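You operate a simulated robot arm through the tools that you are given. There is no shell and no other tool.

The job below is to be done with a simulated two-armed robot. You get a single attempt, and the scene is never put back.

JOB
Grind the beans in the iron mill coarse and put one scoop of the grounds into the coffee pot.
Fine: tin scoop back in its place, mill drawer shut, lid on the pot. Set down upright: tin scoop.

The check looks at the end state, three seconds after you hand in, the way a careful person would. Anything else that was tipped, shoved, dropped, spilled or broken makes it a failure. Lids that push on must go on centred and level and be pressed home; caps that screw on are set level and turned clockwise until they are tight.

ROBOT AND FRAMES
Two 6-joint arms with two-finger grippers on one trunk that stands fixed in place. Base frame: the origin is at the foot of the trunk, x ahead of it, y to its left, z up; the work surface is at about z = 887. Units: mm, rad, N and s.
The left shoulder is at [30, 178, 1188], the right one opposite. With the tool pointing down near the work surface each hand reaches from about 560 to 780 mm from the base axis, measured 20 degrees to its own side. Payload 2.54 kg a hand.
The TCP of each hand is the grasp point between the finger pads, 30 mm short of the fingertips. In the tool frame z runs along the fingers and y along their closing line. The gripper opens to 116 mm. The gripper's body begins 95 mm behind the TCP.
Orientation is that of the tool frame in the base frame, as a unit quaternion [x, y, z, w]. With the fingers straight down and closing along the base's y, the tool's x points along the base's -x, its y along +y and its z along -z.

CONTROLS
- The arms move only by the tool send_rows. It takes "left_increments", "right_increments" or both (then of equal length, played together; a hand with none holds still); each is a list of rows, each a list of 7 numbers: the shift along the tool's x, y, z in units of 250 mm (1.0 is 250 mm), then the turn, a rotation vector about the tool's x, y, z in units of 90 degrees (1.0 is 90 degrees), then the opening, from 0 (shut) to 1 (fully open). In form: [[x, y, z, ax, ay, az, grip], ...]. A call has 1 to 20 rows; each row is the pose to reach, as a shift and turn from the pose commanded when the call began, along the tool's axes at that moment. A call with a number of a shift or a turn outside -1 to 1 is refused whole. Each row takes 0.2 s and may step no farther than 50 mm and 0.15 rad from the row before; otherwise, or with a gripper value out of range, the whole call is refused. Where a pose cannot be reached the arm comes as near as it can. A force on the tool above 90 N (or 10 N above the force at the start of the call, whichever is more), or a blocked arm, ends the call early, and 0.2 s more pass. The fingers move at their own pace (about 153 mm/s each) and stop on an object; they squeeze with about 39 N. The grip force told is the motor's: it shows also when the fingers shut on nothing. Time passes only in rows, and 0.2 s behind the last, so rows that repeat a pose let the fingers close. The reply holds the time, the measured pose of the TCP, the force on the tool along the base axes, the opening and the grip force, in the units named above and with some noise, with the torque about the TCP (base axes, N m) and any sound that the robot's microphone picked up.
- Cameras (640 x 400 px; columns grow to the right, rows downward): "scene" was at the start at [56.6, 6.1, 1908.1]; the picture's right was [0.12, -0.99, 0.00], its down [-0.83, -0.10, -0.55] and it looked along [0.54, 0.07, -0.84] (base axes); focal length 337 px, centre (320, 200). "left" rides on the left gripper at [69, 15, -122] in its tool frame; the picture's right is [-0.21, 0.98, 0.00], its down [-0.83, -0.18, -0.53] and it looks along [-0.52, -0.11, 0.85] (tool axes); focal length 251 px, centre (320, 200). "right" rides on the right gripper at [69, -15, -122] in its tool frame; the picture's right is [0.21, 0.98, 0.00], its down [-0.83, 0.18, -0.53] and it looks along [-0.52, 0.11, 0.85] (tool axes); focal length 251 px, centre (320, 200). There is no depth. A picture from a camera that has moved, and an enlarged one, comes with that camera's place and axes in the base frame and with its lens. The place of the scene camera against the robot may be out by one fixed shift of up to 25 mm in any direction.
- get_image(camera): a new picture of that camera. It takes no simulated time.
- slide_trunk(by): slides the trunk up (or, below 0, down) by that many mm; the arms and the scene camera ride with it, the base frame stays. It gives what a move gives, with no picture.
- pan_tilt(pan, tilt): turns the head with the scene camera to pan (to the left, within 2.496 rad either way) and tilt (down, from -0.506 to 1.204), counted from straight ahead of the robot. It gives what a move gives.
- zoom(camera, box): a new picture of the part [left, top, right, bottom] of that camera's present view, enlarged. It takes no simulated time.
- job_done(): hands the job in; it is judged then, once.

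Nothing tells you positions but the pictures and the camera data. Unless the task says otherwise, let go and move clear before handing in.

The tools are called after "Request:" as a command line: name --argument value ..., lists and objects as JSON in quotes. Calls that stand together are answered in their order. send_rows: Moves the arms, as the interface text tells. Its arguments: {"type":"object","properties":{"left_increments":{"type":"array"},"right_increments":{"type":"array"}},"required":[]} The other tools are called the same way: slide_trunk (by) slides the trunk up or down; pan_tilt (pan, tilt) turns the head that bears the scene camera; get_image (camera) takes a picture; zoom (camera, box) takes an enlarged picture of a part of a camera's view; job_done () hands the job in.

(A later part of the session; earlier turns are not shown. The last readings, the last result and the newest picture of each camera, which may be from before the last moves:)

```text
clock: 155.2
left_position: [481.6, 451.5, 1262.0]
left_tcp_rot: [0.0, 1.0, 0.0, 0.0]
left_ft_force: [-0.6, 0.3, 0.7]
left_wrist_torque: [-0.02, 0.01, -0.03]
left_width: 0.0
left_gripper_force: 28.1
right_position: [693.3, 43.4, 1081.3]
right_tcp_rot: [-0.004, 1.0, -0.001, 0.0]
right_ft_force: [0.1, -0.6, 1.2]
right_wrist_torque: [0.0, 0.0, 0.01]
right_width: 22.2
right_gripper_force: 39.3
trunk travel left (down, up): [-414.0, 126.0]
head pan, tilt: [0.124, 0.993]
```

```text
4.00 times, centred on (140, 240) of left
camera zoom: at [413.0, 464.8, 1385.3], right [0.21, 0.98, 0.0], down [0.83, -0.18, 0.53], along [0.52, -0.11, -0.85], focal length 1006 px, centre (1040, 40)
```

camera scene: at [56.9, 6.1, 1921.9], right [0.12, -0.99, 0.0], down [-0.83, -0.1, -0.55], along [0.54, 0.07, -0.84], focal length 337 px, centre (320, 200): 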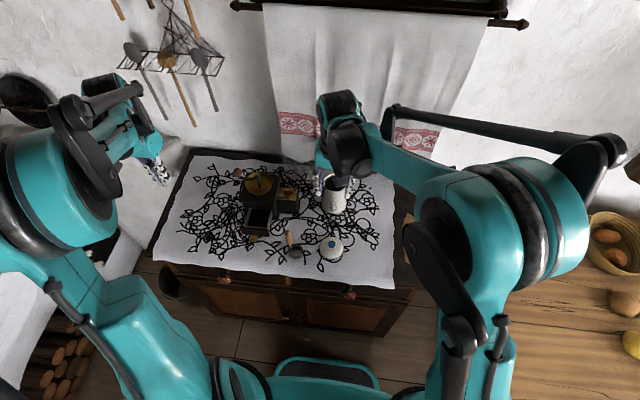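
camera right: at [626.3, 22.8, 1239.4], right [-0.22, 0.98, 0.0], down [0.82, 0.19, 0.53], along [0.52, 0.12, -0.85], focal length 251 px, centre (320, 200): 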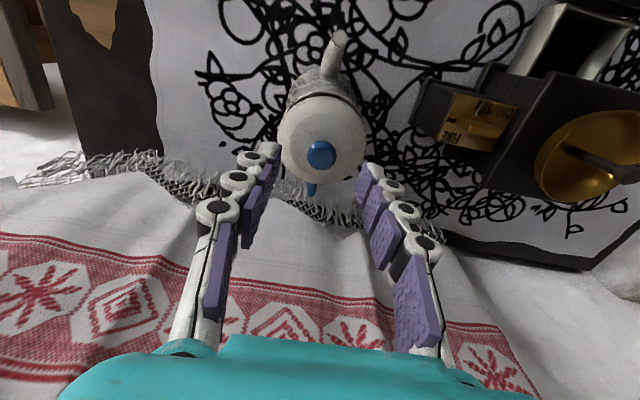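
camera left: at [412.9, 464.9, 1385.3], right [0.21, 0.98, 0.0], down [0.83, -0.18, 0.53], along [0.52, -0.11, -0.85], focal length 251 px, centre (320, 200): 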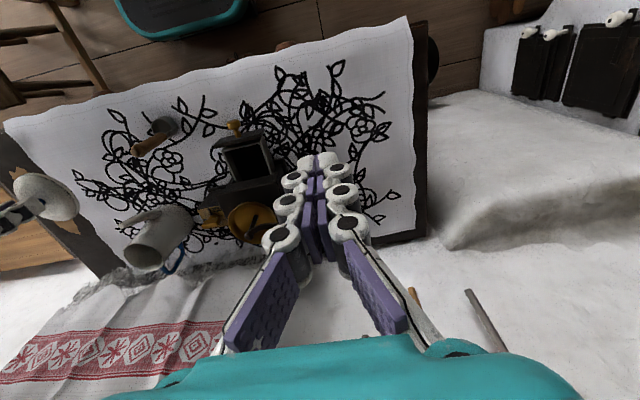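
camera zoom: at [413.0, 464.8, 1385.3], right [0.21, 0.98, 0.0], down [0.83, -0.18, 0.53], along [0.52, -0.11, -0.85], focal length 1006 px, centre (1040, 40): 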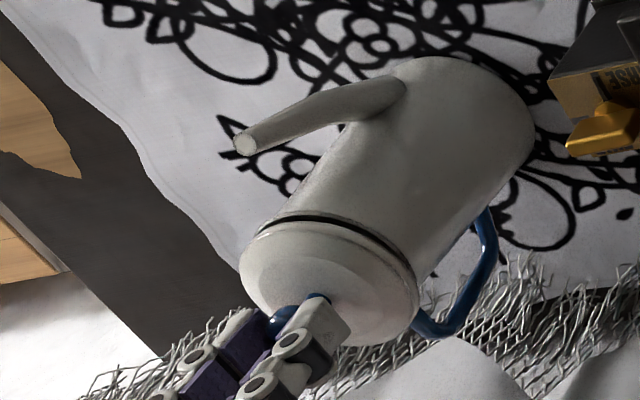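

The x shift is right, but the +y shift was a mistake: the gap now shows on the -y side. I'll undo the y shift and compare again.

Request:
send_rows --right_increments '[[0, -0.006, 0, 0, 0, 0, 0], [0, -0.012, 0, 0, 0, 0, 0], [0, -0.012, 0, 0, 0, 0, 0]]'

Request:
zoom --camera "right" --box '[250, 80, 390, 200]'

Request:
zoom --camera "scene" --box '[320, 160, 370, 200]'

Request:
zoom --camera "left" --box '[90, 190, 190, 290]'

```text
clock: 156.0
left_position: [482.1, 450.8, 1262.6]
left_tcp_rot: [0.0, 1.0, 0.0, 0.0]
left_ft_force: [-0.6, 0.7, -0.7]
left_wrist_torque: [-0.02, 0.02, -0.01]
left_width: 0.0
left_gripper_force: 28.7
right_position: [693.9, 42.4, 1082.8]
right_tcp_rot: [-0.003, 1.0, -0.002, 0.0]
right_ft_force: [-1.1, -0.2, 0.2]
right_wrist_torque: [-0.03, 0.01, 0.0]
right_width: 22.1
right_gripper_force: 38.9
trunk travel left (down, up): [-414.0, 126.0]
head pan, tilt: [0.124, 0.993]
```

```text
3.33 times, centred on (320, 140) of right
camera zoom: at [626.2, 26.4, 1204.2], right [-0.22, 0.98, 0.0], down [0.82, 0.19, 0.53], along [0.52, 0.12, -0.85], focal length 838 px, centre (320, 400)
```

zoom: 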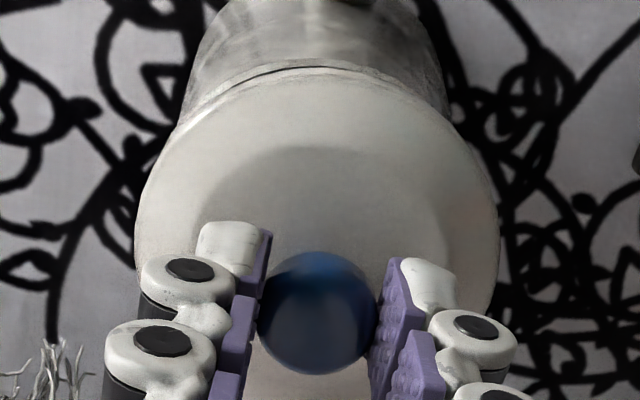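

```text
10.00 times, centred on (345, 180) of scene
camera zoom: at [56.8, 6.2, 1922.1], right [0.12, -0.99, 0.0], down [-0.83, -0.1, -0.55], along [0.54, 0.07, -0.84], focal length 3369 px, centre (70, 400)
```

zoom: 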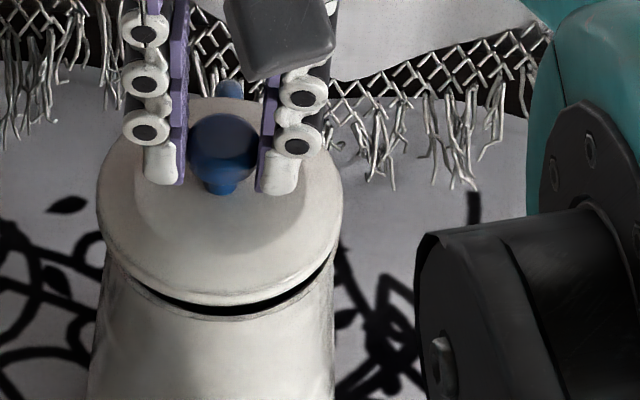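

```text
4.00 times, centred on (140, 240) of left
camera zoom: at [412.9, 464.9, 1385.3], right [0.21, 0.98, 0.0], down [0.83, -0.18, 0.53], along [0.52, -0.11, -0.85], focal length 1006 px, centre (1040, 40)
```

zoom: 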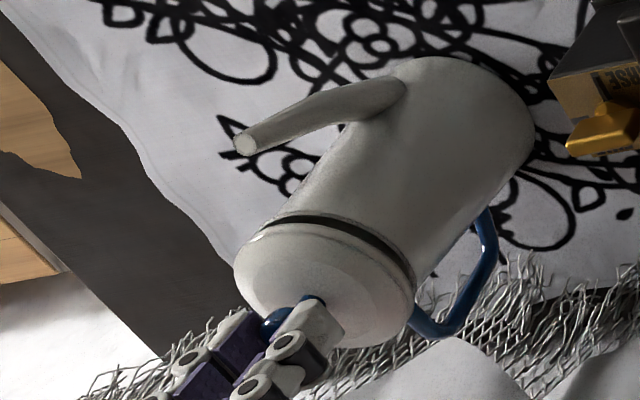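

In x it's nearly concentric now. I'll nudge (-1, -1.5) mm, lower closer and re-check.

Request:
send_rows --right_increments '[[0.004, -0.006, 0.008, 0, 0, 0, 0], [0.004, -0.006, 0.02, 0, 0, 0, 0], [0.004, -0.006, 0.02, 0, 0, 0, 0]]'

Request:
zoom --camera "right" --box '[250, 80, 390, 200]'

Request:
zoom --camera "scene" --box '[320, 160, 370, 200]'

Request:
zoom --camera "left" --box '[90, 190, 190, 290]'

```text
clock: 156.8
left_position: [482.0, 451.3, 1261.3]
left_tcp_rot: [0.0, 1.0, 0.0, 0.0]
left_ft_force: [0.0, -0.8, -0.2]
left_wrist_torque: [0.01, 0.03, 0.0]
left_width: 0.0
left_gripper_force: 28.8
right_position: [692.4, 39.2, 1078.0]
right_tcp_rot: [-0.004, 1.0, -0.001, 0.0]
right_ft_force: [0.0, -0.4, -0.1]
right_wrist_torque: [0.01, 0.03, -0.02]
right_width: 22.2
right_gripper_force: 39.4
trunk travel left (down, up): [-414.0, 126.0]
head pan, tilt: [0.124, 0.993]
```

```text
3.33 times, centred on (320, 140) of right
camera zoom: at [625.2, 24.5, 1199.7], right [-0.22, 0.98, 0.0], down [0.82, 0.19, 0.53], along [0.52, 0.12, -0.85], focal length 838 px, centre (320, 400)
```

zoom: 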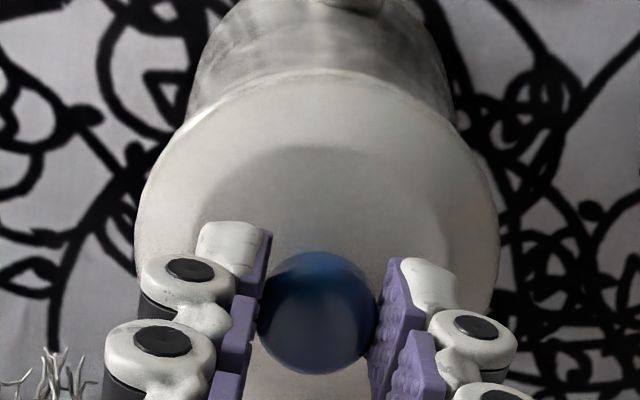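

```text
10.00 times, centred on (345, 180) of scene
camera zoom: at [56.7, 6.1, 1922.1], right [0.12, -0.99, 0.0], down [-0.83, -0.1, -0.55], along [0.54, 0.07, -0.84], focal length 3369 px, centre (70, 400)
```

zoom: 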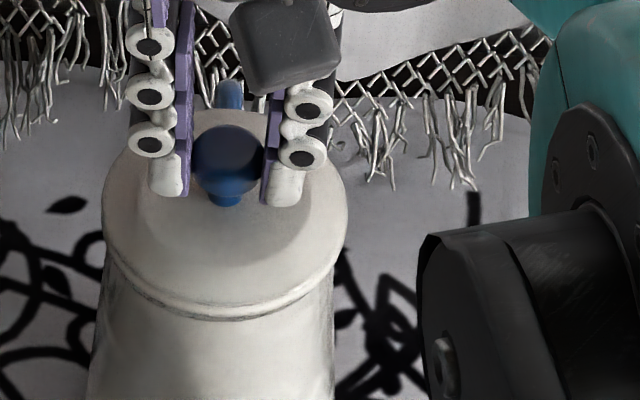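

```text
4.00 times, centred on (140, 240) of left
camera zoom: at [412.9, 464.9, 1385.3], right [0.21, 0.98, 0.0], down [0.83, -0.18, 0.53], along [0.52, -0.11, -0.85], focal length 1006 px, centre (1040, 40)
```

zoom: 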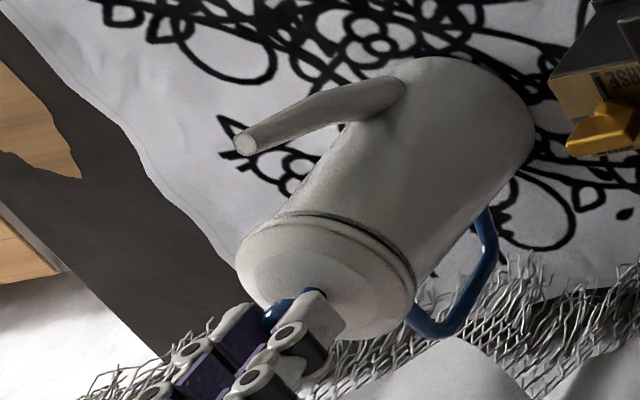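

Request:
zoom --camera "scene" --box '[326, 172, 362, 196]'

Request:
zoom --camera "left" --box '[110, 210, 170, 270]'

Request:
zoom --camera "right" --box '[270, 90, 370, 150]'

```text
16.00 times, centred on (344, 184) of scene
camera zoom: at [56.7, 6.1, 1922.1], right [0.12, -0.99, 0.0], down [-0.83, -0.1, -0.55], along [0.54, 0.07, -0.84], focal length 5390 px, centre (-64, 456)
```

zoom: 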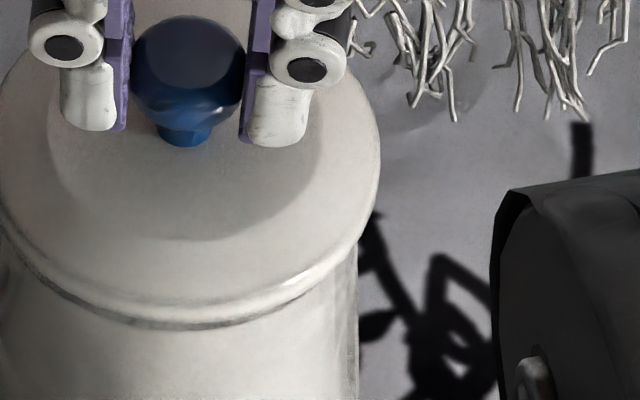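

```text
6.67 times, centred on (140, 240) of left
camera zoom: at [412.9, 464.9, 1385.3], right [0.21, 0.98, 0.0], down [0.83, -0.18, 0.53], along [0.52, -0.11, -0.85], focal length 1676 px, centre (1520, -67)
```

zoom: 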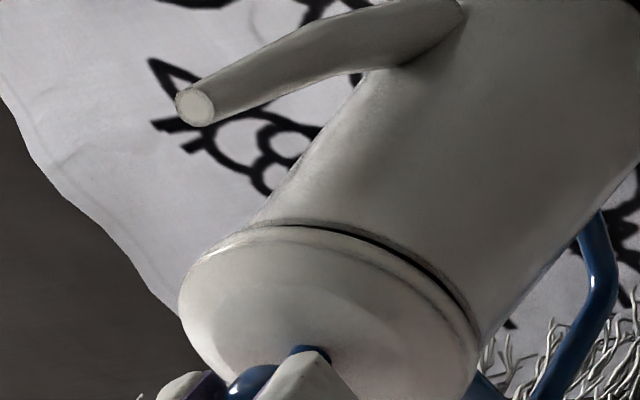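

```text
6.40 times, centred on (320, 120) of right
camera zoom: at [625.2, 24.5, 1199.7], right [-0.22, 0.98, 0.0], down [0.82, 0.19, 0.53], along [0.52, 0.12, -0.85], focal length 1609 px, centre (320, 712)
```

zoom: 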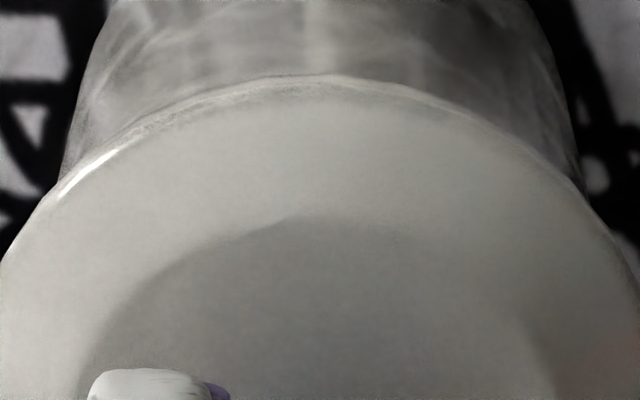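

The pot has crept about 2 mm in +y from my pressing. Averaging all the views, the lid should move (+1.5, +2.2) mm. I'll apply that and check again.

Request:
send_rows --right_increments '[[-0.003, 0.0044, 0, 0, 0, 0, 0], [-0.006, 0.0088, 0, 0, 0, 0, 0], [-0.006, 0.0088, 0.006, 0, 0, 0, 0], [-0.006, 0.0088, 0.006, 0, 0, 0, 0]]'

Request:
zoom --camera "scene" --box '[322, 168, 362, 196]'

Request:
zoom --camera "left" --box '[110, 210, 170, 270]'

Request:
zoom --camera "right" --box '[250, 80, 390, 200]'

```text
clock: 157.8
left_position: [482.5, 449.1, 1262.4]
left_tcp_rot: [0.0, 1.0, -0.001, 0.0]
left_ft_force: [0.3, 1.4, -0.8]
left_wrist_torque: [0.02, 0.0, 0.02]
left_width: 0.0
left_gripper_force: 28.2
right_position: [694.2, 41.5, 1075.2]
right_tcp_rot: [-0.003, 1.0, 0.0, 0.0]
right_ft_force: [-0.6, -0.3, -0.9]
right_wrist_torque: [0.0, 0.01, 0.0]
right_width: 22.4
right_gripper_force: 38.9
trunk travel left (down, up): [-414.0, 126.0]
head pan, tilt: [0.124, 0.993]
```

```text
14.29 times, centred on (342, 182) of scene
camera zoom: at [56.8, 6.2, 1922.1], right [0.12, -0.99, 0.0], down [-0.83, -0.1, -0.55], along [0.54, 0.07, -0.84], focal length 4812 px, centre (6, 457)
```

zoom: 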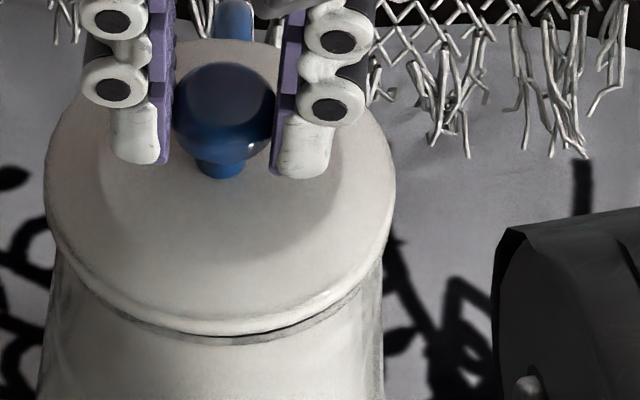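

```text
6.67 times, centred on (140, 240) of left
camera zoom: at [412.9, 464.9, 1385.3], right [0.21, 0.98, 0.0], down [0.83, -0.18, 0.53], along [0.52, -0.11, -0.85], focal length 1676 px, centre (1520, -67)
```

zoom: 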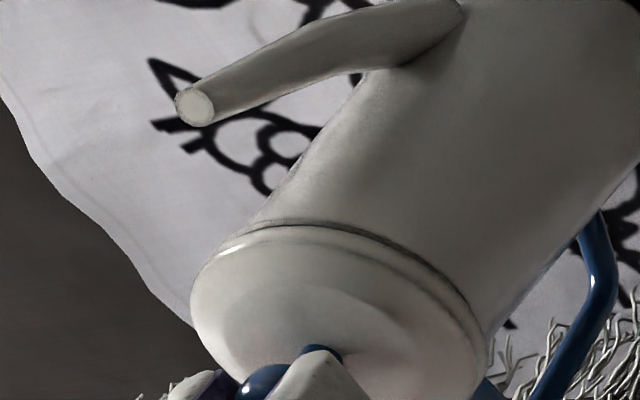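

```text
3.33 times, centred on (320, 140) of right
camera zoom: at [626.7, 26.2, 1198.3], right [-0.22, 0.98, 0.0], down [0.82, 0.19, 0.53], along [0.52, 0.12, -0.85], focal length 838 px, centre (320, 400)
```

zoom: 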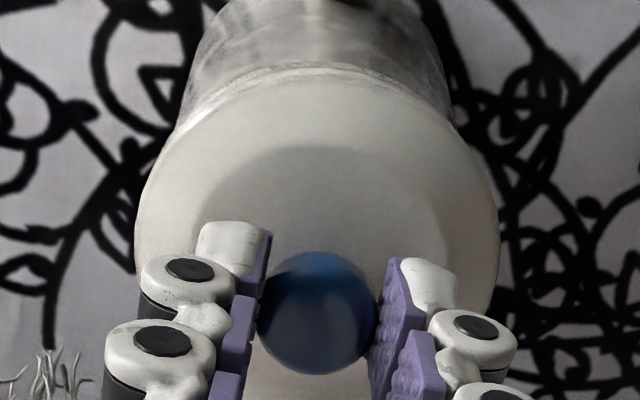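

This is very nearly concentric in all three views. I'll add +0.7 mm in y and lower to contact.

Request:
send_rows --right_increments '[[0, 0.0028, 0.004, 0, 0, 0, 0], [0, 0.0028, 0.01, 0, 0, 0, 0], [0, 0.0028, 0.016, 0, 0, 0, 0]]'

Request:
zoom --camera "scene" --box '[322, 168, 362, 196]'

Request:
zoom --camera "left" --box '[110, 210, 170, 270]'

Request:
zoom --camera "right" --box '[250, 80, 390, 200]'

```text
clock: 158.6
left_position: [480.3, 449.8, 1263.9]
left_tcp_rot: [0.0, 1.0, 0.0, 0.0]
left_ft_force: [-0.4, 0.9, -0.8]
left_wrist_torque: [-0.02, -0.01, 0.0]
left_width: 0.0
left_gripper_force: 28.6
right_position: [693.2, 41.1, 1072.6]
right_tcp_rot: [-0.004, 1.0, -0.001, 0.001]
right_ft_force: [0.5, -4.4, 11.6]
right_wrist_torque: [-0.14, -0.07, 0.01]
right_width: 22.2
right_gripper_force: 39.2
trunk travel left (down, up): [-414.0, 126.0]
head pan, tilt: [0.124, 0.993]
heard: snap
```

```text
14.29 times, centred on (342, 182) of scene
camera zoom: at [53.8, 5.0, 1922.3], right [0.12, -0.99, 0.0], down [-0.83, -0.1, -0.55], along [0.54, 0.07, -0.84], focal length 4812 px, centre (6, 457)
```

zoom: 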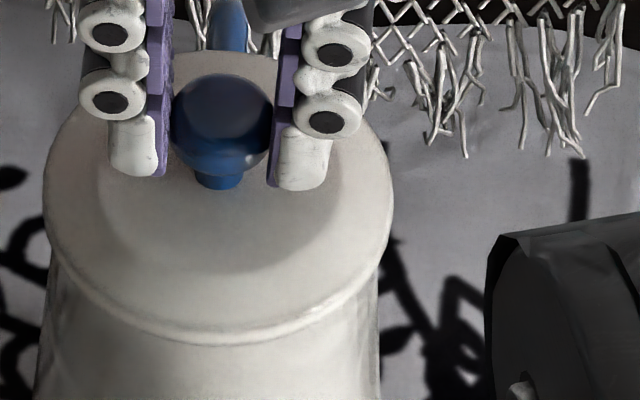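

```text
6.67 times, centred on (140, 240) of left
camera zoom: at [411.0, 464.0, 1386.5], right [0.21, 0.98, 0.0], down [0.82, -0.18, 0.54], along [0.52, -0.11, -0.84], focal length 1676 px, centre (1520, -67)
```

zoom: 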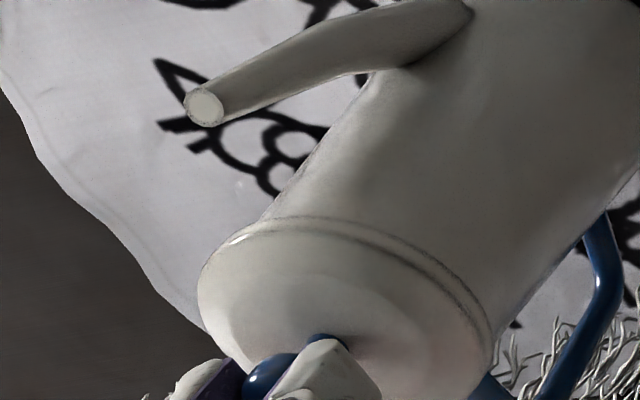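

```text
3.33 times, centred on (320, 140) of right
camera zoom: at [624.4, 26.0, 1195.8], right [-0.22, 0.98, 0.0], down [0.82, 0.19, 0.53], along [0.52, 0.12, -0.85], focal length 838 px, centre (320, 400)
```

zoom: 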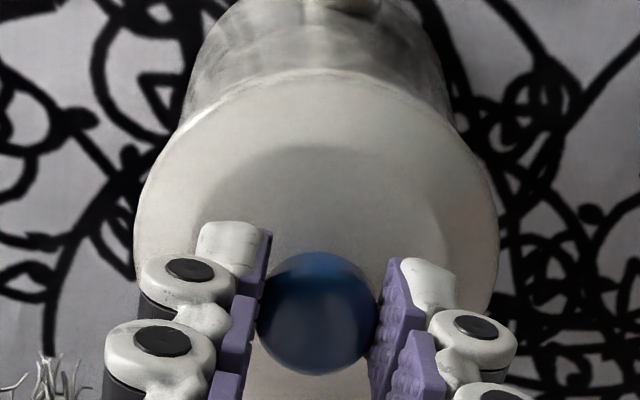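

I heard a snap: the lid is seated, with the seam closed all round. I'll open the fingers where they are, then rise straight up.

Request:
send_rows --right_increments '[[0, 0, 0, 0, 0, 0, 0.1], [0, 0, 0, 0, 0, 0, 0.25], [0, 0, 0, 0, 0, 0, 0.42], [0, 0, 0, 0, 0, 0, 0.42], [0, 0, -0.06, 0, 0, 0, 0.42], [0, 0, -0.16, 0, 0, 0, 0.42], [0, 0, -0.3, 0, 0, 0, 0.42], [0.08, 0, -0.4, 0, 0, 0, 0.42], [0.2, -0.05, -0.48, 0, 0, 0, 0.42], [0.36, -0.12, -0.5, 0, 0, 0, 0.42], [0.5, -0.24, -0.5, 0, 0, 0, 0.42], [0.5, -0.24, -0.5, 0, 0, 0, 0.42]]'

Request:
zoom --camera "scene" --box '[322, 168, 362, 196]'

Request:
zoom --camera "left" --box '[110, 210, 170, 270]'

Request:
get_image --camera "right"

Request:
get_image --camera "scene"

```text
clock: 161.2
left_position: [483.9, 451.4, 1261.5]
left_tcp_rot: [0.0, 1.0, 0.0, -0.001]
left_ft_force: [0.6, 0.7, -0.7]
left_wrist_torque: [-0.02, -0.01, 0.03]
left_width: 0.1
left_gripper_force: 28.7
right_position: [571.4, -19.6, 1196.8]
right_tcp_rot: [-0.004, 1.0, -0.002, -0.001]
right_ft_force: [-0.1, 0.1, 0.1]
right_wrist_torque: [-0.02, 0.02, 0.0]
right_width: 48.6
right_gripper_force: 0.1
trunk travel left (down, up): [-414.0, 126.0]
head pan, tilt: [0.124, 0.993]
```

```text
14.29 times, centred on (342, 182) of scene
camera zoom: at [58.3, 7.2, 1922.0], right [0.12, -0.99, 0.0], down [-0.83, -0.1, -0.55], along [0.54, 0.07, -0.84], focal length 4812 px, centre (6, 457)
```

zoom: 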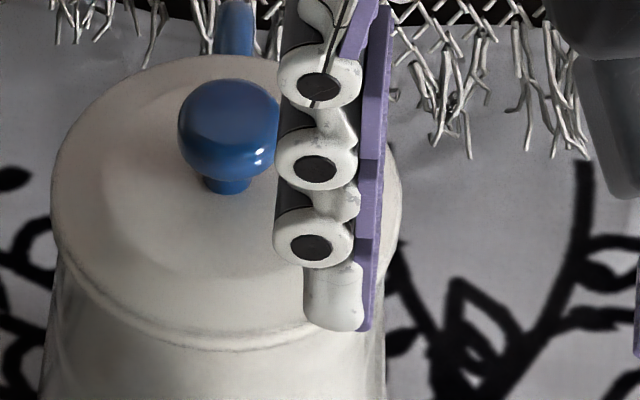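

```text
6.67 times, centred on (140, 240) of left
camera zoom: at [414.0, 465.7, 1384.7], right [0.21, 0.98, 0.0], down [0.83, -0.18, 0.53], along [0.52, -0.12, -0.85], focal length 1676 px, centre (1520, -67)
```

zoom: 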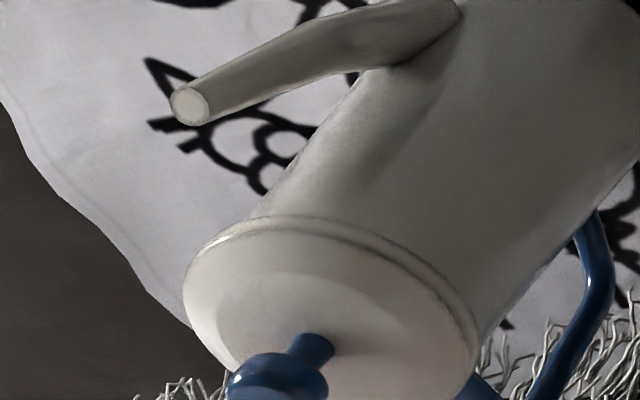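

```text
taken
camera right: at [502.7, -34.5, 1319.9], right [-0.22, 0.98, 0.0], down [0.83, 0.19, 0.53], along [0.52, 0.12, -0.85], focal length 251 px, centre (320, 200)
```

right: 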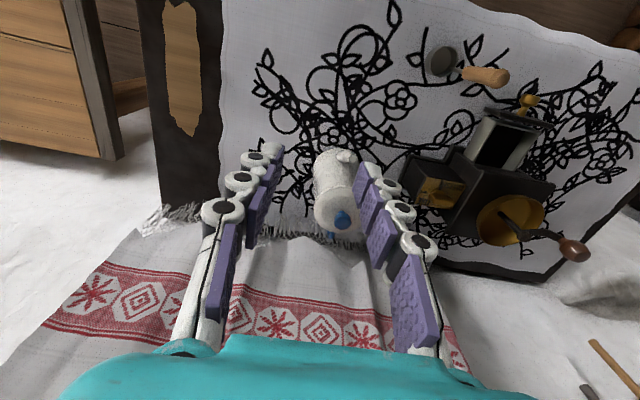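

```text
taken
camera scene: at [58.3, 7.2, 1922.0], right [0.12, -0.99, 0.0], down [-0.83, -0.1, -0.55], along [0.54, 0.07, -0.84], focal length 337 px, centre (320, 200)
```

scene: 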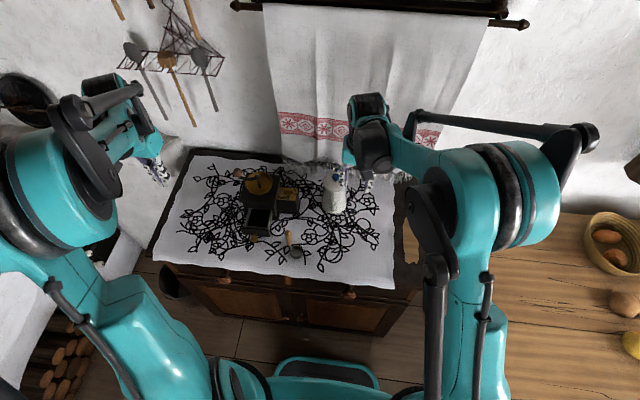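

The lid is seated and centred. Last is the drawer: I'll bring the left hand over its knob.

Request:
send_rows --left_increments '[[-0.015, -0.11, 0.1, 0, 0, 0, 0.3], [-0.03, -0.22, 0.22, 0, 0, 0, 0.45], [-0.046, -0.33, 0.35, 0, 0, 0, 0.45], [-0.061, -0.44, 0.48, 0, 0, 0, 0.45], [-0.077, -0.55, 0.62, 0, 0, 0, 0.45], [-0.092, -0.64, 0.74, 0, 0, 0, 0.45], [-0.092, -0.656, 0.808, 0, 0, 0, 0.45], [-0.092, -0.656, 0.808, 0, 0, 0, 0.45]]'

Request:
get_image --camera "left"

Request:
zoom --camera "left" --box '[240, 70, 400, 190]'

Request:
zoom --camera "scene" --box '[230, 160, 330, 250]'

```text
clock: 163.0
left_position: [506.3, 287.7, 1055.5]
left_tcp_rot: [0.001, 1.0, 0.0, 0.0]
left_ft_force: [-0.2, 0.6, 0.0]
left_wrist_torque: [-0.01, 0.0, -0.05]
left_width: 51.9
left_gripper_force: 0.1
right_position: [569.5, -20.3, 1198.4]
right_tcp_rot: [-0.003, 1.0, -0.001, 0.0]
right_ft_force: [-0.2, -0.1, -0.1]
right_wrist_torque: [0.02, 0.01, 0.02]
right_width: 49.0
right_gripper_force: 0.0
trunk travel left (down, up): [-414.0, 126.0]
head pan, tilt: [0.124, 0.993]
```

```text
taken
camera left: at [437.8, 301.1, 1179.7], right [0.21, 0.98, 0.0], down [0.83, -0.18, 0.53], along [0.52, -0.11, -0.85], focal length 251 px, centre (320, 200)
```

left: 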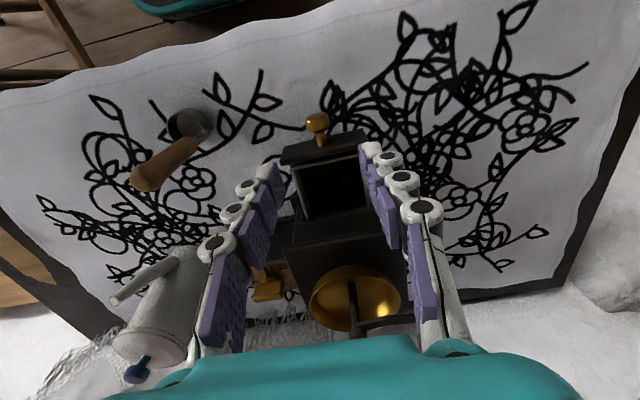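

```text
3.33 times, centred on (320, 130) of left
camera zoom: at [437.8, 301.1, 1179.7], right [0.21, 0.98, 0.0], down [0.83, -0.18, 0.53], along [0.52, -0.11, -0.85], focal length 838 px, centre (320, 433)
```

zoom: 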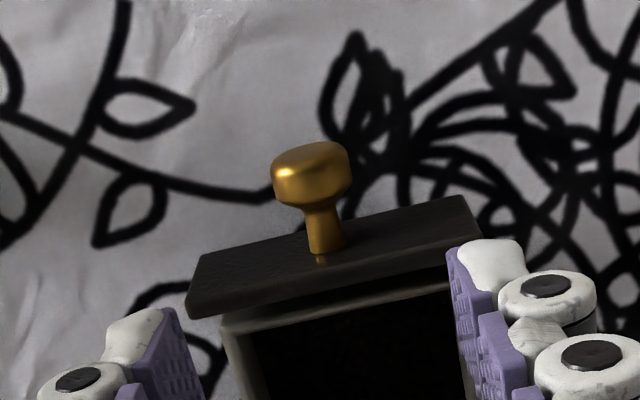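

```text
4.44 times, centred on (280, 205) of scene
camera zoom: at [56.4, 5.7, 1922.1], right [0.12, -0.99, 0.0], down [-0.83, -0.1, -0.55], along [0.54, 0.07, -0.84], focal length 1497 px, centre (498, 178)
```

zoom: 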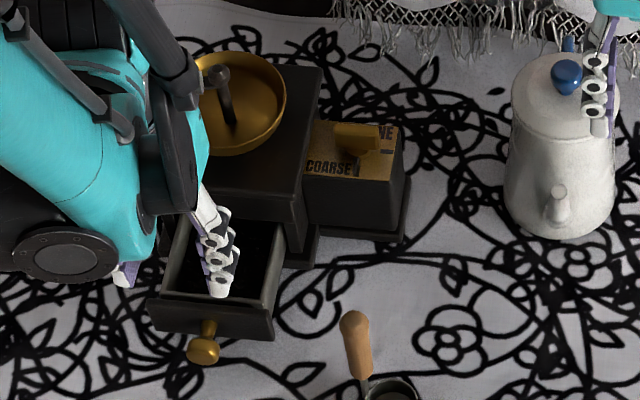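

The knob is about (-3, -1.5) mm from the hand axis. I'll descend around it.

Request:
send_rows --left_increments '[[0.012, -0.006, 0.14, 0, 0, 0, 0.42], [0.012, -0.006, 0.28, 0, 0, 0, 0.42], [0.012, -0.006, 0.4, 0, 0, 0, 0.42], [0.012, -0.006, 0.468, 0, 0, 0, 0.42], [0.012, -0.006, 0.468, 0, 0, 0, 0.42]]'

Request:
zoom --camera "left" --box '[220, 100, 420, 230]'

```text
clock: 164.2
left_position: [515.5, 287.1, 947.9]
left_tcp_rot: [0.0, 1.0, 0.0, -0.001]
left_ft_force: [-0.7, -0.6, -0.7]
left_wrist_torque: [0.01, 0.0, -0.01]
left_width: 48.8
left_gripper_force: 0.0
left hand out of reach, approached as far as the arm can: row 3, 4, 5
right_position: [569.2, -19.5, 1198.6]
right_tcp_rot: [-0.003, 1.0, -0.002, -0.001]
right_ft_force: [-0.5, 0.0, 0.1]
right_wrist_torque: [0.02, -0.01, 0.01]
right_width: 48.5
right_gripper_force: 0.1
trunk travel left (down, up): [-414.0, 126.0]
head pan, tilt: [0.124, 0.993]
```

```text
3.08 times, centred on (320, 165) of left
camera zoom: at [446.7, 300.7, 1071.4], right [0.21, 0.98, 0.0], down [0.83, -0.18, 0.53], along [0.52, -0.11, -0.85], focal length 774 px, centre (320, 308)
```

zoom: 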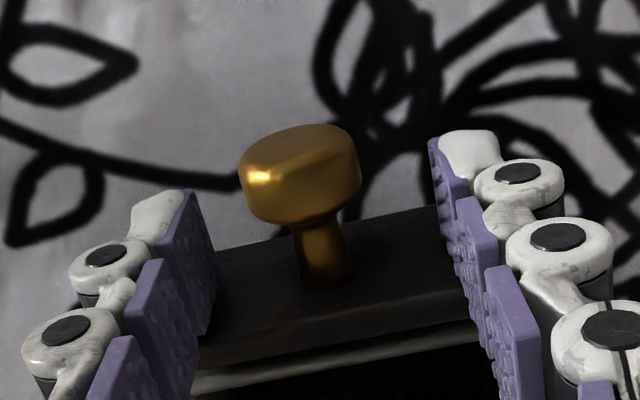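

The arm can't reach low enough here for a knob grip, but the fingers already straddle the knob's neck. I'll push the drawer's front plate with both fingers most of the way, gently.

Request:
send_rows --left_increments '[[-0.03, 0, 0, 0, 0, 0, 0.42], [-0.06, 0, 0, 0, 0, 0, 0.42], [-0.09, 0, 0, 0, 0, 0, 0.42], [-0.12, 0.001, 0, 0, 0, 0, 0.42], [-0.15, 0.002, 0, 0, 0, 0, 0.42], [-0.18, 0.003, 0, 0, 0, 0, 0.42]]'

Request:
zoom --camera "scene" --box '[230, 160, 330, 250]'

Request:
zoom --camera "left" --box '[220, 100, 420, 230]'

```text
clock: 165.6
left_position: [560.1, 288.4, 950.4]
left_tcp_rot: [0.0, 1.0, 0.001, 0.0]
left_ft_force: [-0.3, 0.5, -0.6]
left_wrist_torque: [0.04, 0.01, 0.02]
left_width: 48.7
left_gripper_force: 0.0
right_position: [570.1, -19.9, 1197.1]
right_tcp_rot: [-0.003, 1.0, -0.001, 0.0]
right_ft_force: [0.0, -0.5, 0.2]
right_wrist_torque: [-0.01, -0.03, 0.01]
right_width: 48.5
right_gripper_force: 0.0
trunk travel left (down, up): [-414.0, 126.0]
head pan, tilt: [0.124, 0.993]
```

```text
4.44 times, centred on (280, 205) of scene
camera zoom: at [57.1, 6.0, 1922.0], right [0.12, -0.99, 0.0], down [-0.83, -0.1, -0.55], along [0.54, 0.07, -0.84], focal length 1497 px, centre (498, 178)
```

zoom: 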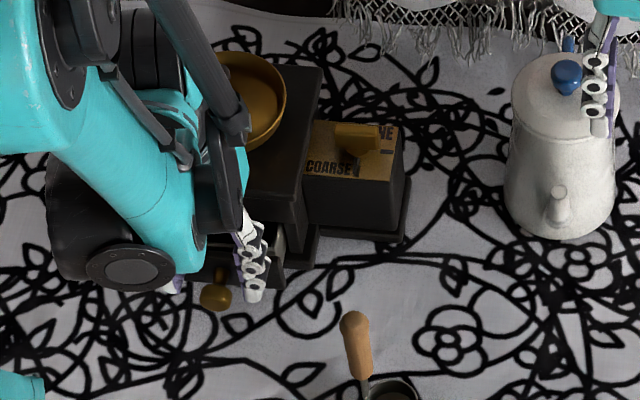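

```text
3.08 times, centred on (320, 165) of left
camera zoom: at [491.7, 303.2, 1074.0], right [0.21, 0.98, 0.0], down [0.83, -0.18, 0.53], along [0.52, -0.11, -0.85], focal length 774 px, centre (320, 308)
```

zoom: 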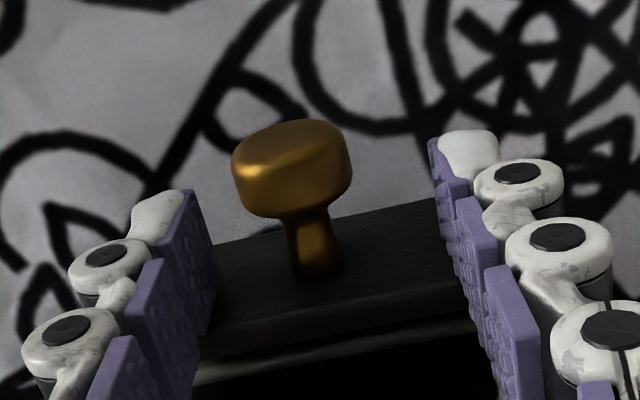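

The drawer slides in with almost no force and the mill stays put. I'll push on until just short of the mill's top-plate edge.

Request:
send_rows --left_increments '[[-0.025, 0.0005, 0, 0, 0, 0, 0.42], [-0.05, 0.001, 0, 0, 0, 0, 0.42], [-0.075, 0.0015, 0, 0, 0, 0, 0.42], [-0.096, 0.002, 0, 0, 0, 0, 0.42]]'

Request:
zoom --camera "scene" --box '[230, 160, 330, 250]'

Request:
get_image --camera "left"

```text
clock: 166.6
left_position: [584.2, 290.4, 947.5]
left_tcp_rot: [0.0, 1.0, 0.0, 0.0]
left_ft_force: [0.2, -0.2, -0.8]
left_wrist_torque: [0.01, 0.0, -0.01]
left_width: 48.8
left_gripper_force: 0.1
right_position: [569.8, -20.1, 1198.2]
right_tcp_rot: [-0.003, 1.0, -0.001, 0.0]
right_ft_force: [-0.5, 0.1, -0.2]
right_wrist_torque: [0.03, 0.02, -0.03]
right_width: 48.8
right_gripper_force: 0.0
trunk travel left (down, up): [-414.0, 126.0]
head pan, tilt: [0.124, 0.993]
```

```text
4.44 times, centred on (280, 205) of scene
camera zoom: at [57.0, 6.1, 1922.0], right [0.12, -0.99, 0.0], down [-0.83, -0.1, -0.55], along [0.54, 0.07, -0.84], focal length 1497 px, centre (498, 178)
```

zoom: 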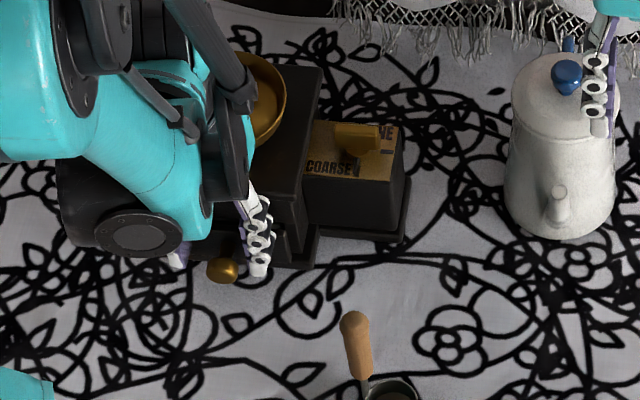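

```text
taken
camera left: at [515.3, 304.6, 1071.3], right [0.21, 0.98, 0.0], down [0.83, -0.18, 0.53], along [0.52, -0.11, -0.85], focal length 251 px, centre (320, 200)
```

left: 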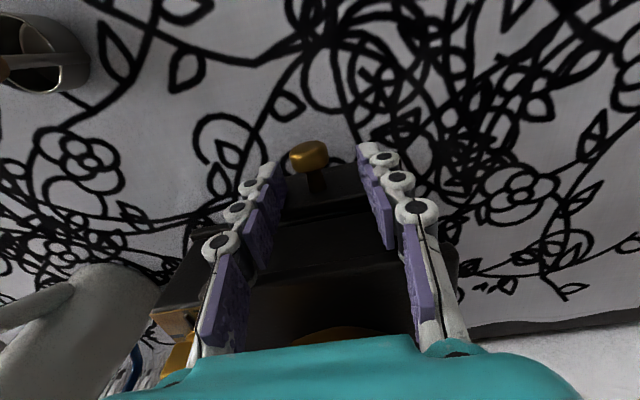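

The drawer is nearly closed. I'll lift the hand, close the fingers, come down in front of the knob and push it the last few millimetres.

Request:
send_rows --left_increments '[[0.01, 0, 0, 0, 0, 0, 0.42], [0.012, 0, -0.15, 0, 0, 0, 0.42], [0.012, 0, -0.32, 0, 0, 0, 0.42], [0.06, 0, -0.45, 0, 0, 0, 0.3], [0.14, 0, -0.48, 0, 0, 0, 0.1], [0.2, 0, -0.48, 0, 0, 0, 0.0], [0.2, 0, -0.48, 0, 0, 0, 0.0], [0.2, 0, -0.34, 0, 0, 0, 0.0], [0.2, 0, -0.18, 0, 0, 0, 0.0], [0.2, 0, -0.04, 0, 0, 0, 0.0], [0.2, 0, 0.0, 0, 0, 0, 0.0]]'

Request:
get_image --camera "left"

Request:
zoom --camera "scene" --box '[230, 160, 330, 250]'

```text
clock: 169.0
left_position: [533.7, 290.3, 946.6]
left_tcp_rot: [0.001, 1.0, 0.0, 0.001]
left_ft_force: [0.2, 0.2, 0.2]
left_wrist_torque: [-0.03, 0.01, -0.03]
left_width: 0.1
left_gripper_force: 28.5
right_position: [570.9, -19.5, 1198.6]
right_tcp_rot: [-0.003, 1.0, -0.001, 0.0]
right_ft_force: [-0.6, -0.5, -0.2]
right_wrist_torque: [-0.02, 0.01, 0.01]
right_width: 49.0
right_gripper_force: 0.1
trunk travel left (down, up): [-414.0, 126.0]
head pan, tilt: [0.124, 0.993]
```

```text
taken
camera left: at [465.0, 304.9, 1070.9], right [0.21, 0.98, 0.0], down [0.83, -0.18, 0.53], along [0.52, -0.11, -0.85], focal length 251 px, centre (320, 200)
```

left: 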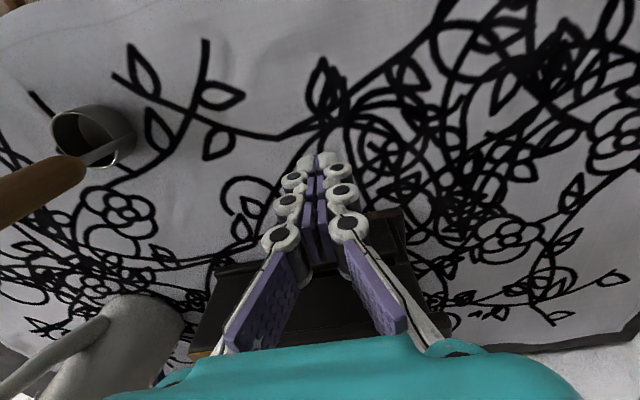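

```text
4.44 times, centred on (280, 205) of scene
camera zoom: at [56.7, 6.0, 1922.1], right [0.12, -0.99, 0.0], down [-0.83, -0.1, -0.55], along [0.54, 0.07, -0.84], focal length 1497 px, centre (498, 178)
```

zoom: 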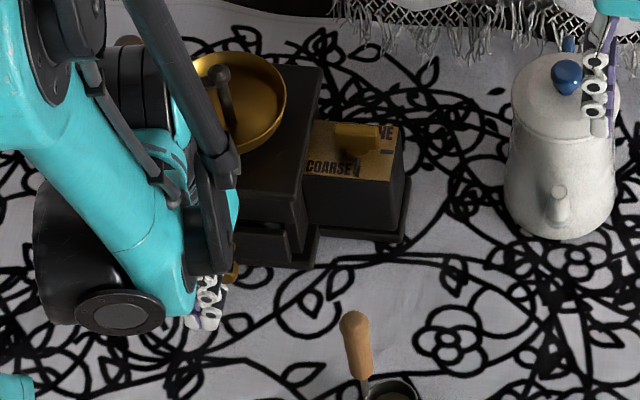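

Request:
send_rows --left_increments '[[0, -0.003, 0.028, 0, 0, 0, 0], [-0.02, -0.003, 0.028, 0, 0, 0, 0], [-0.04, -0.003, 0.028, 0, 0, 0, 0], [-0.055, -0.003, 0.028, 0, 0, 0, 0], [-0.07, -0.003, 0.028, 0, 0, 0, 0]]'

Request:
zoom --camera "scene" --box '[240, 180, 310, 240]'

Request:
get_image --camera "left"

```text
clock: 170.2
left_position: [550.3, 289.9, 943.5]
left_tcp_rot: [0.0, 1.0, 0.0, -0.001]
left_ft_force: [0.1, 0.5, -0.4]
left_wrist_torque: [-0.03, -0.01, 0.02]
left_width: 0.0
left_gripper_force: 28.8
right_position: [568.7, -20.6, 1198.8]
right_tcp_rot: [-0.004, 1.0, -0.001, 0.0]
right_ft_force: [0.4, 0.6, -0.9]
right_wrist_torque: [0.01, 0.0, -0.01]
right_width: 48.8
right_gripper_force: 0.2
trunk travel left (down, up): [-414.0, 126.0]
head pan, tilt: [0.124, 0.993]
```

```text
6.67 times, centred on (275, 210) of scene
camera zoom: at [56.8, 5.9, 1922.1], right [0.12, -0.99, 0.0], down [-0.83, -0.1, -0.55], along [0.54, 0.07, -0.84], focal length 2246 px, centre (620, 133)
```

zoom: 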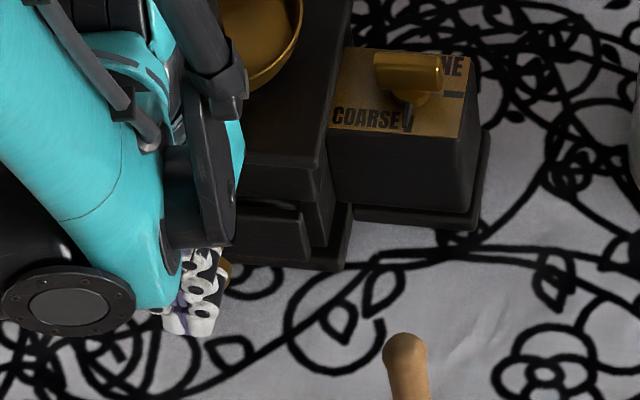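

```text
taken
camera left: at [482.2, 303.3, 1066.1], right [0.21, 0.98, 0.0], down [0.83, -0.18, 0.53], along [0.52, -0.11, -0.85], focal length 251 px, centre (320, 200)
```

left: 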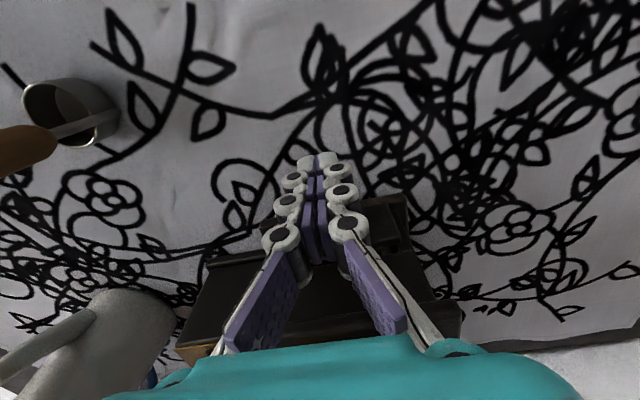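

Request:
send_rows --left_increments '[[-0.008, 0, 0, 0, 0, 0, 0], [-0.016, 0, 0, 0, 0, 0, 0], [-0.022, 0, 0, 0, 0, 0, 0]]'

Request:
send_rows --left_increments '[[-0.006, 0, 0, 0, 0, 0, 0], [-0.012, 0, 0, 0, 0, 0, 0]]'

Request:
zoom --camera "scene" --box '[240, 180, 310, 240]'

```text
clock: 171.0
left_position: [555.8, 289.2, 941.4]
left_tcp_rot: [-0.001, 1.0, 0.0, 0.0]
left_ft_force: [0.1, 1.2, -0.3]
left_wrist_torque: [-0.02, -0.02, -0.02]
left_width: 0.1
left_gripper_force: 28.5
right_position: [569.8, -19.4, 1199.0]
right_tcp_rot: [-0.004, 1.0, -0.001, -0.001]
right_ft_force: [-0.1, -0.9, -0.4]
right_wrist_torque: [0.0, -0.01, 0.01]
right_width: 48.5
right_gripper_force: 0.1
trunk travel left (down, up): [-414.0, 126.0]
head pan, tilt: [0.124, 0.993]
```

```text
clock: 171.6
left_position: [557.4, 289.4, 942.2]
left_tcp_rot: [-0.001, 1.0, 0.001, 0.001]
left_ft_force: [-3.2, 0.6, -2.6]
left_wrist_torque: [-0.05, 0.08, 0.02]
left_width: 0.1
left_gripper_force: 28.6
right_position: [570.9, -19.3, 1198.0]
right_tcp_rot: [-0.004, 1.0, -0.001, 0.0]
right_ft_force: [-0.5, -0.1, 0.4]
right_wrist_torque: [0.0, -0.01, -0.02]
right_width: 48.6
right_gripper_force: 0.1
trunk travel left (down, up): [-414.0, 126.0]
head pan, tilt: [0.124, 0.993]
```

```text
6.67 times, centred on (275, 210) of scene
camera zoom: at [56.2, 6.2, 1922.0], right [0.12, -0.99, 0.0], down [-0.83, -0.1, -0.55], along [0.54, 0.07, -0.84], focal length 2246 px, centre (620, 133)
```

zoom: 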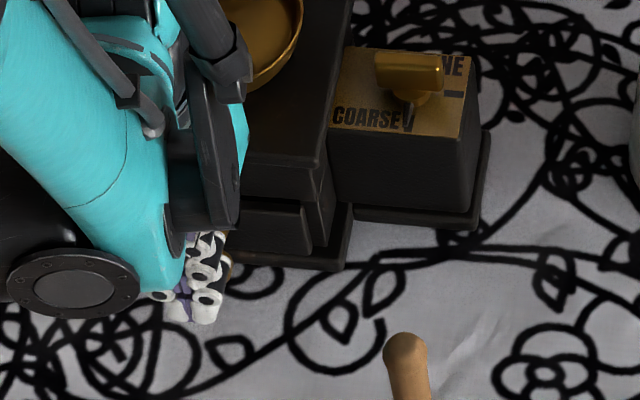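

Contact with a few newtons now. I'll push on in small steps until the force rises, which will mean it's closed.

Request:
send_rows --left_increments '[[-0.006, 0, 0, 0, 0, 0, 0], [-0.01, 0, 0, 0, 0, 0, 0]]'

Request:
send_rows --left_increments '[[-0.006, 0, 0, 0, 0, 0, 0], [-0.01, 0, 0, 0, 0, 0, 0]]'

Request:
zoom --camera "scene" --box '[240, 180, 310, 240]'

```text
clock: 172.2
left_position: [559.4, 288.5, 942.1]
left_tcp_rot: [-0.001, 1.0, 0.001, -0.001]
left_ft_force: [-16.0, 1.6, -1.6]
left_wrist_torque: [0.03, 0.37, 0.08]
left_width: 6.0
left_gripper_force: 28.4
right_position: [568.8, -19.7, 1199.6]
right_tcp_rot: [-0.003, 1.0, -0.002, 0.0]
right_ft_force: [0.7, -0.7, 0.9]
right_wrist_torque: [-0.01, 0.01, 0.01]
right_width: 48.9
right_gripper_force: 0.0
trunk travel left (down, up): [-414.0, 126.0]
head pan, tilt: [0.124, 0.993]
```

```text
clock: 172.8
left_position: [559.9, 289.7, 943.2]
left_tcp_rot: [-0.001, 1.0, 0.0, 0.001]
left_ft_force: [-23.2, 6.6, 7.4]
left_wrist_torque: [0.09, 0.39, 0.12]
left_width: 6.0
left_gripper_force: 28.9
right_position: [567.6, -19.0, 1199.3]
right_tcp_rot: [-0.003, 1.0, -0.002, 0.001]
right_ft_force: [0.1, 0.3, 0.5]
right_wrist_torque: [0.0, -0.01, 0.01]
right_width: 48.7
right_gripper_force: 0.1
trunk travel left (down, up): [-414.0, 126.0]
head pan, tilt: [0.124, 0.993]
```

```text
6.67 times, centred on (275, 210) of scene
camera zoom: at [51.9, 6.9, 1922.3], right [0.12, -0.99, 0.0], down [-0.83, -0.1, -0.55], along [0.54, 0.07, -0.84], focal length 2246 px, centre (620, 133)
```

zoom: 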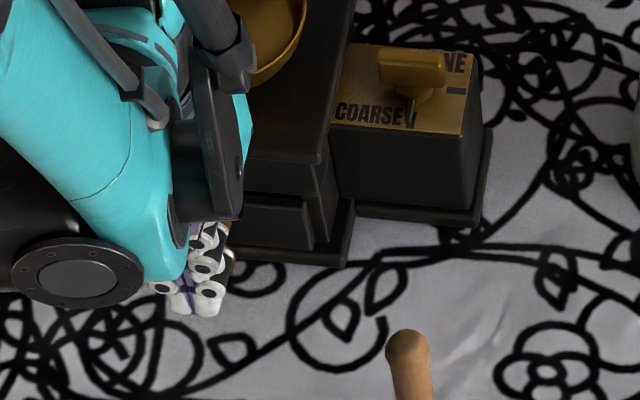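

The force rises steeply, so the drawer is against its stop. I'll back off and inspect.

Request:
send_rows --left_increments '[[0.02, 0, 0, 0, 0, 0, 0], [0.08, 0, -0.01, 0, 0, 0, 0], [0.1, 0, -0.12, 0, 0, 0, 0], [0.1, 0.05, -0.28, 0, 0, 0, 0], [0.1, 0.15, -0.44, 0, 0, 0, 0], [0.12, 0.27, -0.56, 0, 0, 0, 0], [0.16, 0.42, -0.66, 0, 0, 0, 0], [0.2, 0.56, -0.74, 0, 0, 0, 0], [0.2, 0.56, -0.74, 0, 0, 0, 0]]'

Request:
get_image --camera "scene"

Request:
zoom --camera "scene" --box '[220, 150, 380, 270]'

Request:
zoom --camera "right" --box '[380, 40, 620, 240]'

Request:
get_image --camera "left"

```text
clock: 174.8
left_position: [512.3, 426.2, 1127.2]
left_tcp_rot: [0.0, 1.0, 0.0, 0.0]
left_ft_force: [0.4, -0.6, 0.5]
left_wrist_torque: [0.01, 0.0, 0.0]
left_width: 0.2
left_gripper_force: 28.9
right_position: [571.1, -19.7, 1197.2]
right_tcp_rot: [-0.003, 1.0, -0.001, -0.001]
right_ft_force: [0.6, 0.1, -0.2]
right_wrist_torque: [0.02, -0.01, 0.01]
right_width: 48.6
right_gripper_force: 0.0
trunk travel left (down, up): [-414.0, 126.0]
head pan, tilt: [0.124, 0.993]
```

```text
taken
camera scene: at [57.7, 5.1, 1922.0], right [0.12, -0.99, 0.0], down [-0.83, -0.1, -0.55], along [0.54, 0.07, -0.84], focal length 337 px, centre (320, 200)
```

scene: 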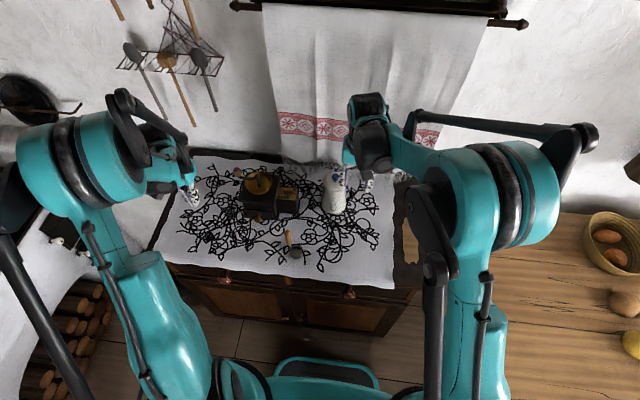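

```text
3.33 times, centred on (300, 210) of scene
camera zoom: at [57.7, 5.1, 1922.0], right [0.12, -0.99, 0.0], down [-0.83, -0.1, -0.55], along [0.54, 0.07, -0.84], focal length 1123 px, centre (387, 167)
```

zoom: 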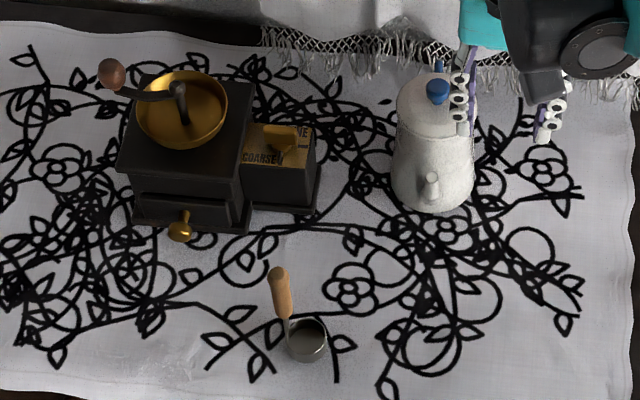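

```text
2.00 times, centred on (500, 140) of right
camera zoom: at [502.5, -35.8, 1320.1], right [-0.22, 0.98, 0.0], down [0.83, 0.19, 0.53], along [0.52, 0.12, -0.85], focal length 503 px, centre (-40, 320)
```

zoom: 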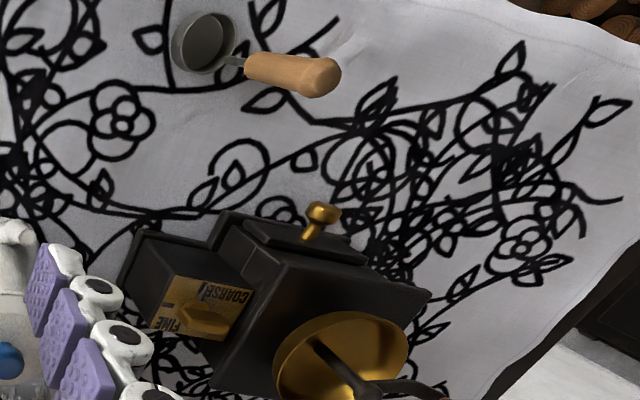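

```text
taken
camera left: at [443.1, 441.0, 1250.8], right [0.21, 0.98, 0.0], down [0.83, -0.18, 0.53], along [0.52, -0.11, -0.85], focal length 251 px, centre (320, 200)
```

left: 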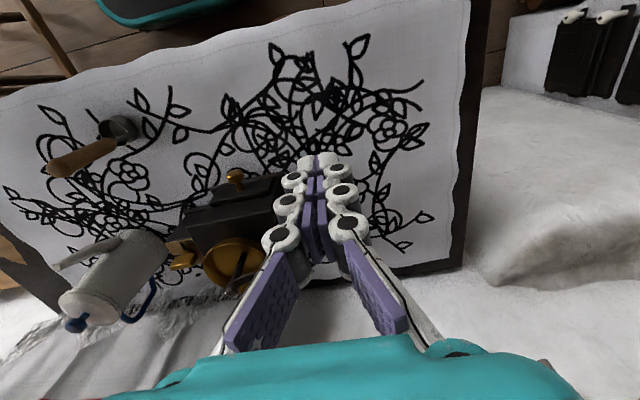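

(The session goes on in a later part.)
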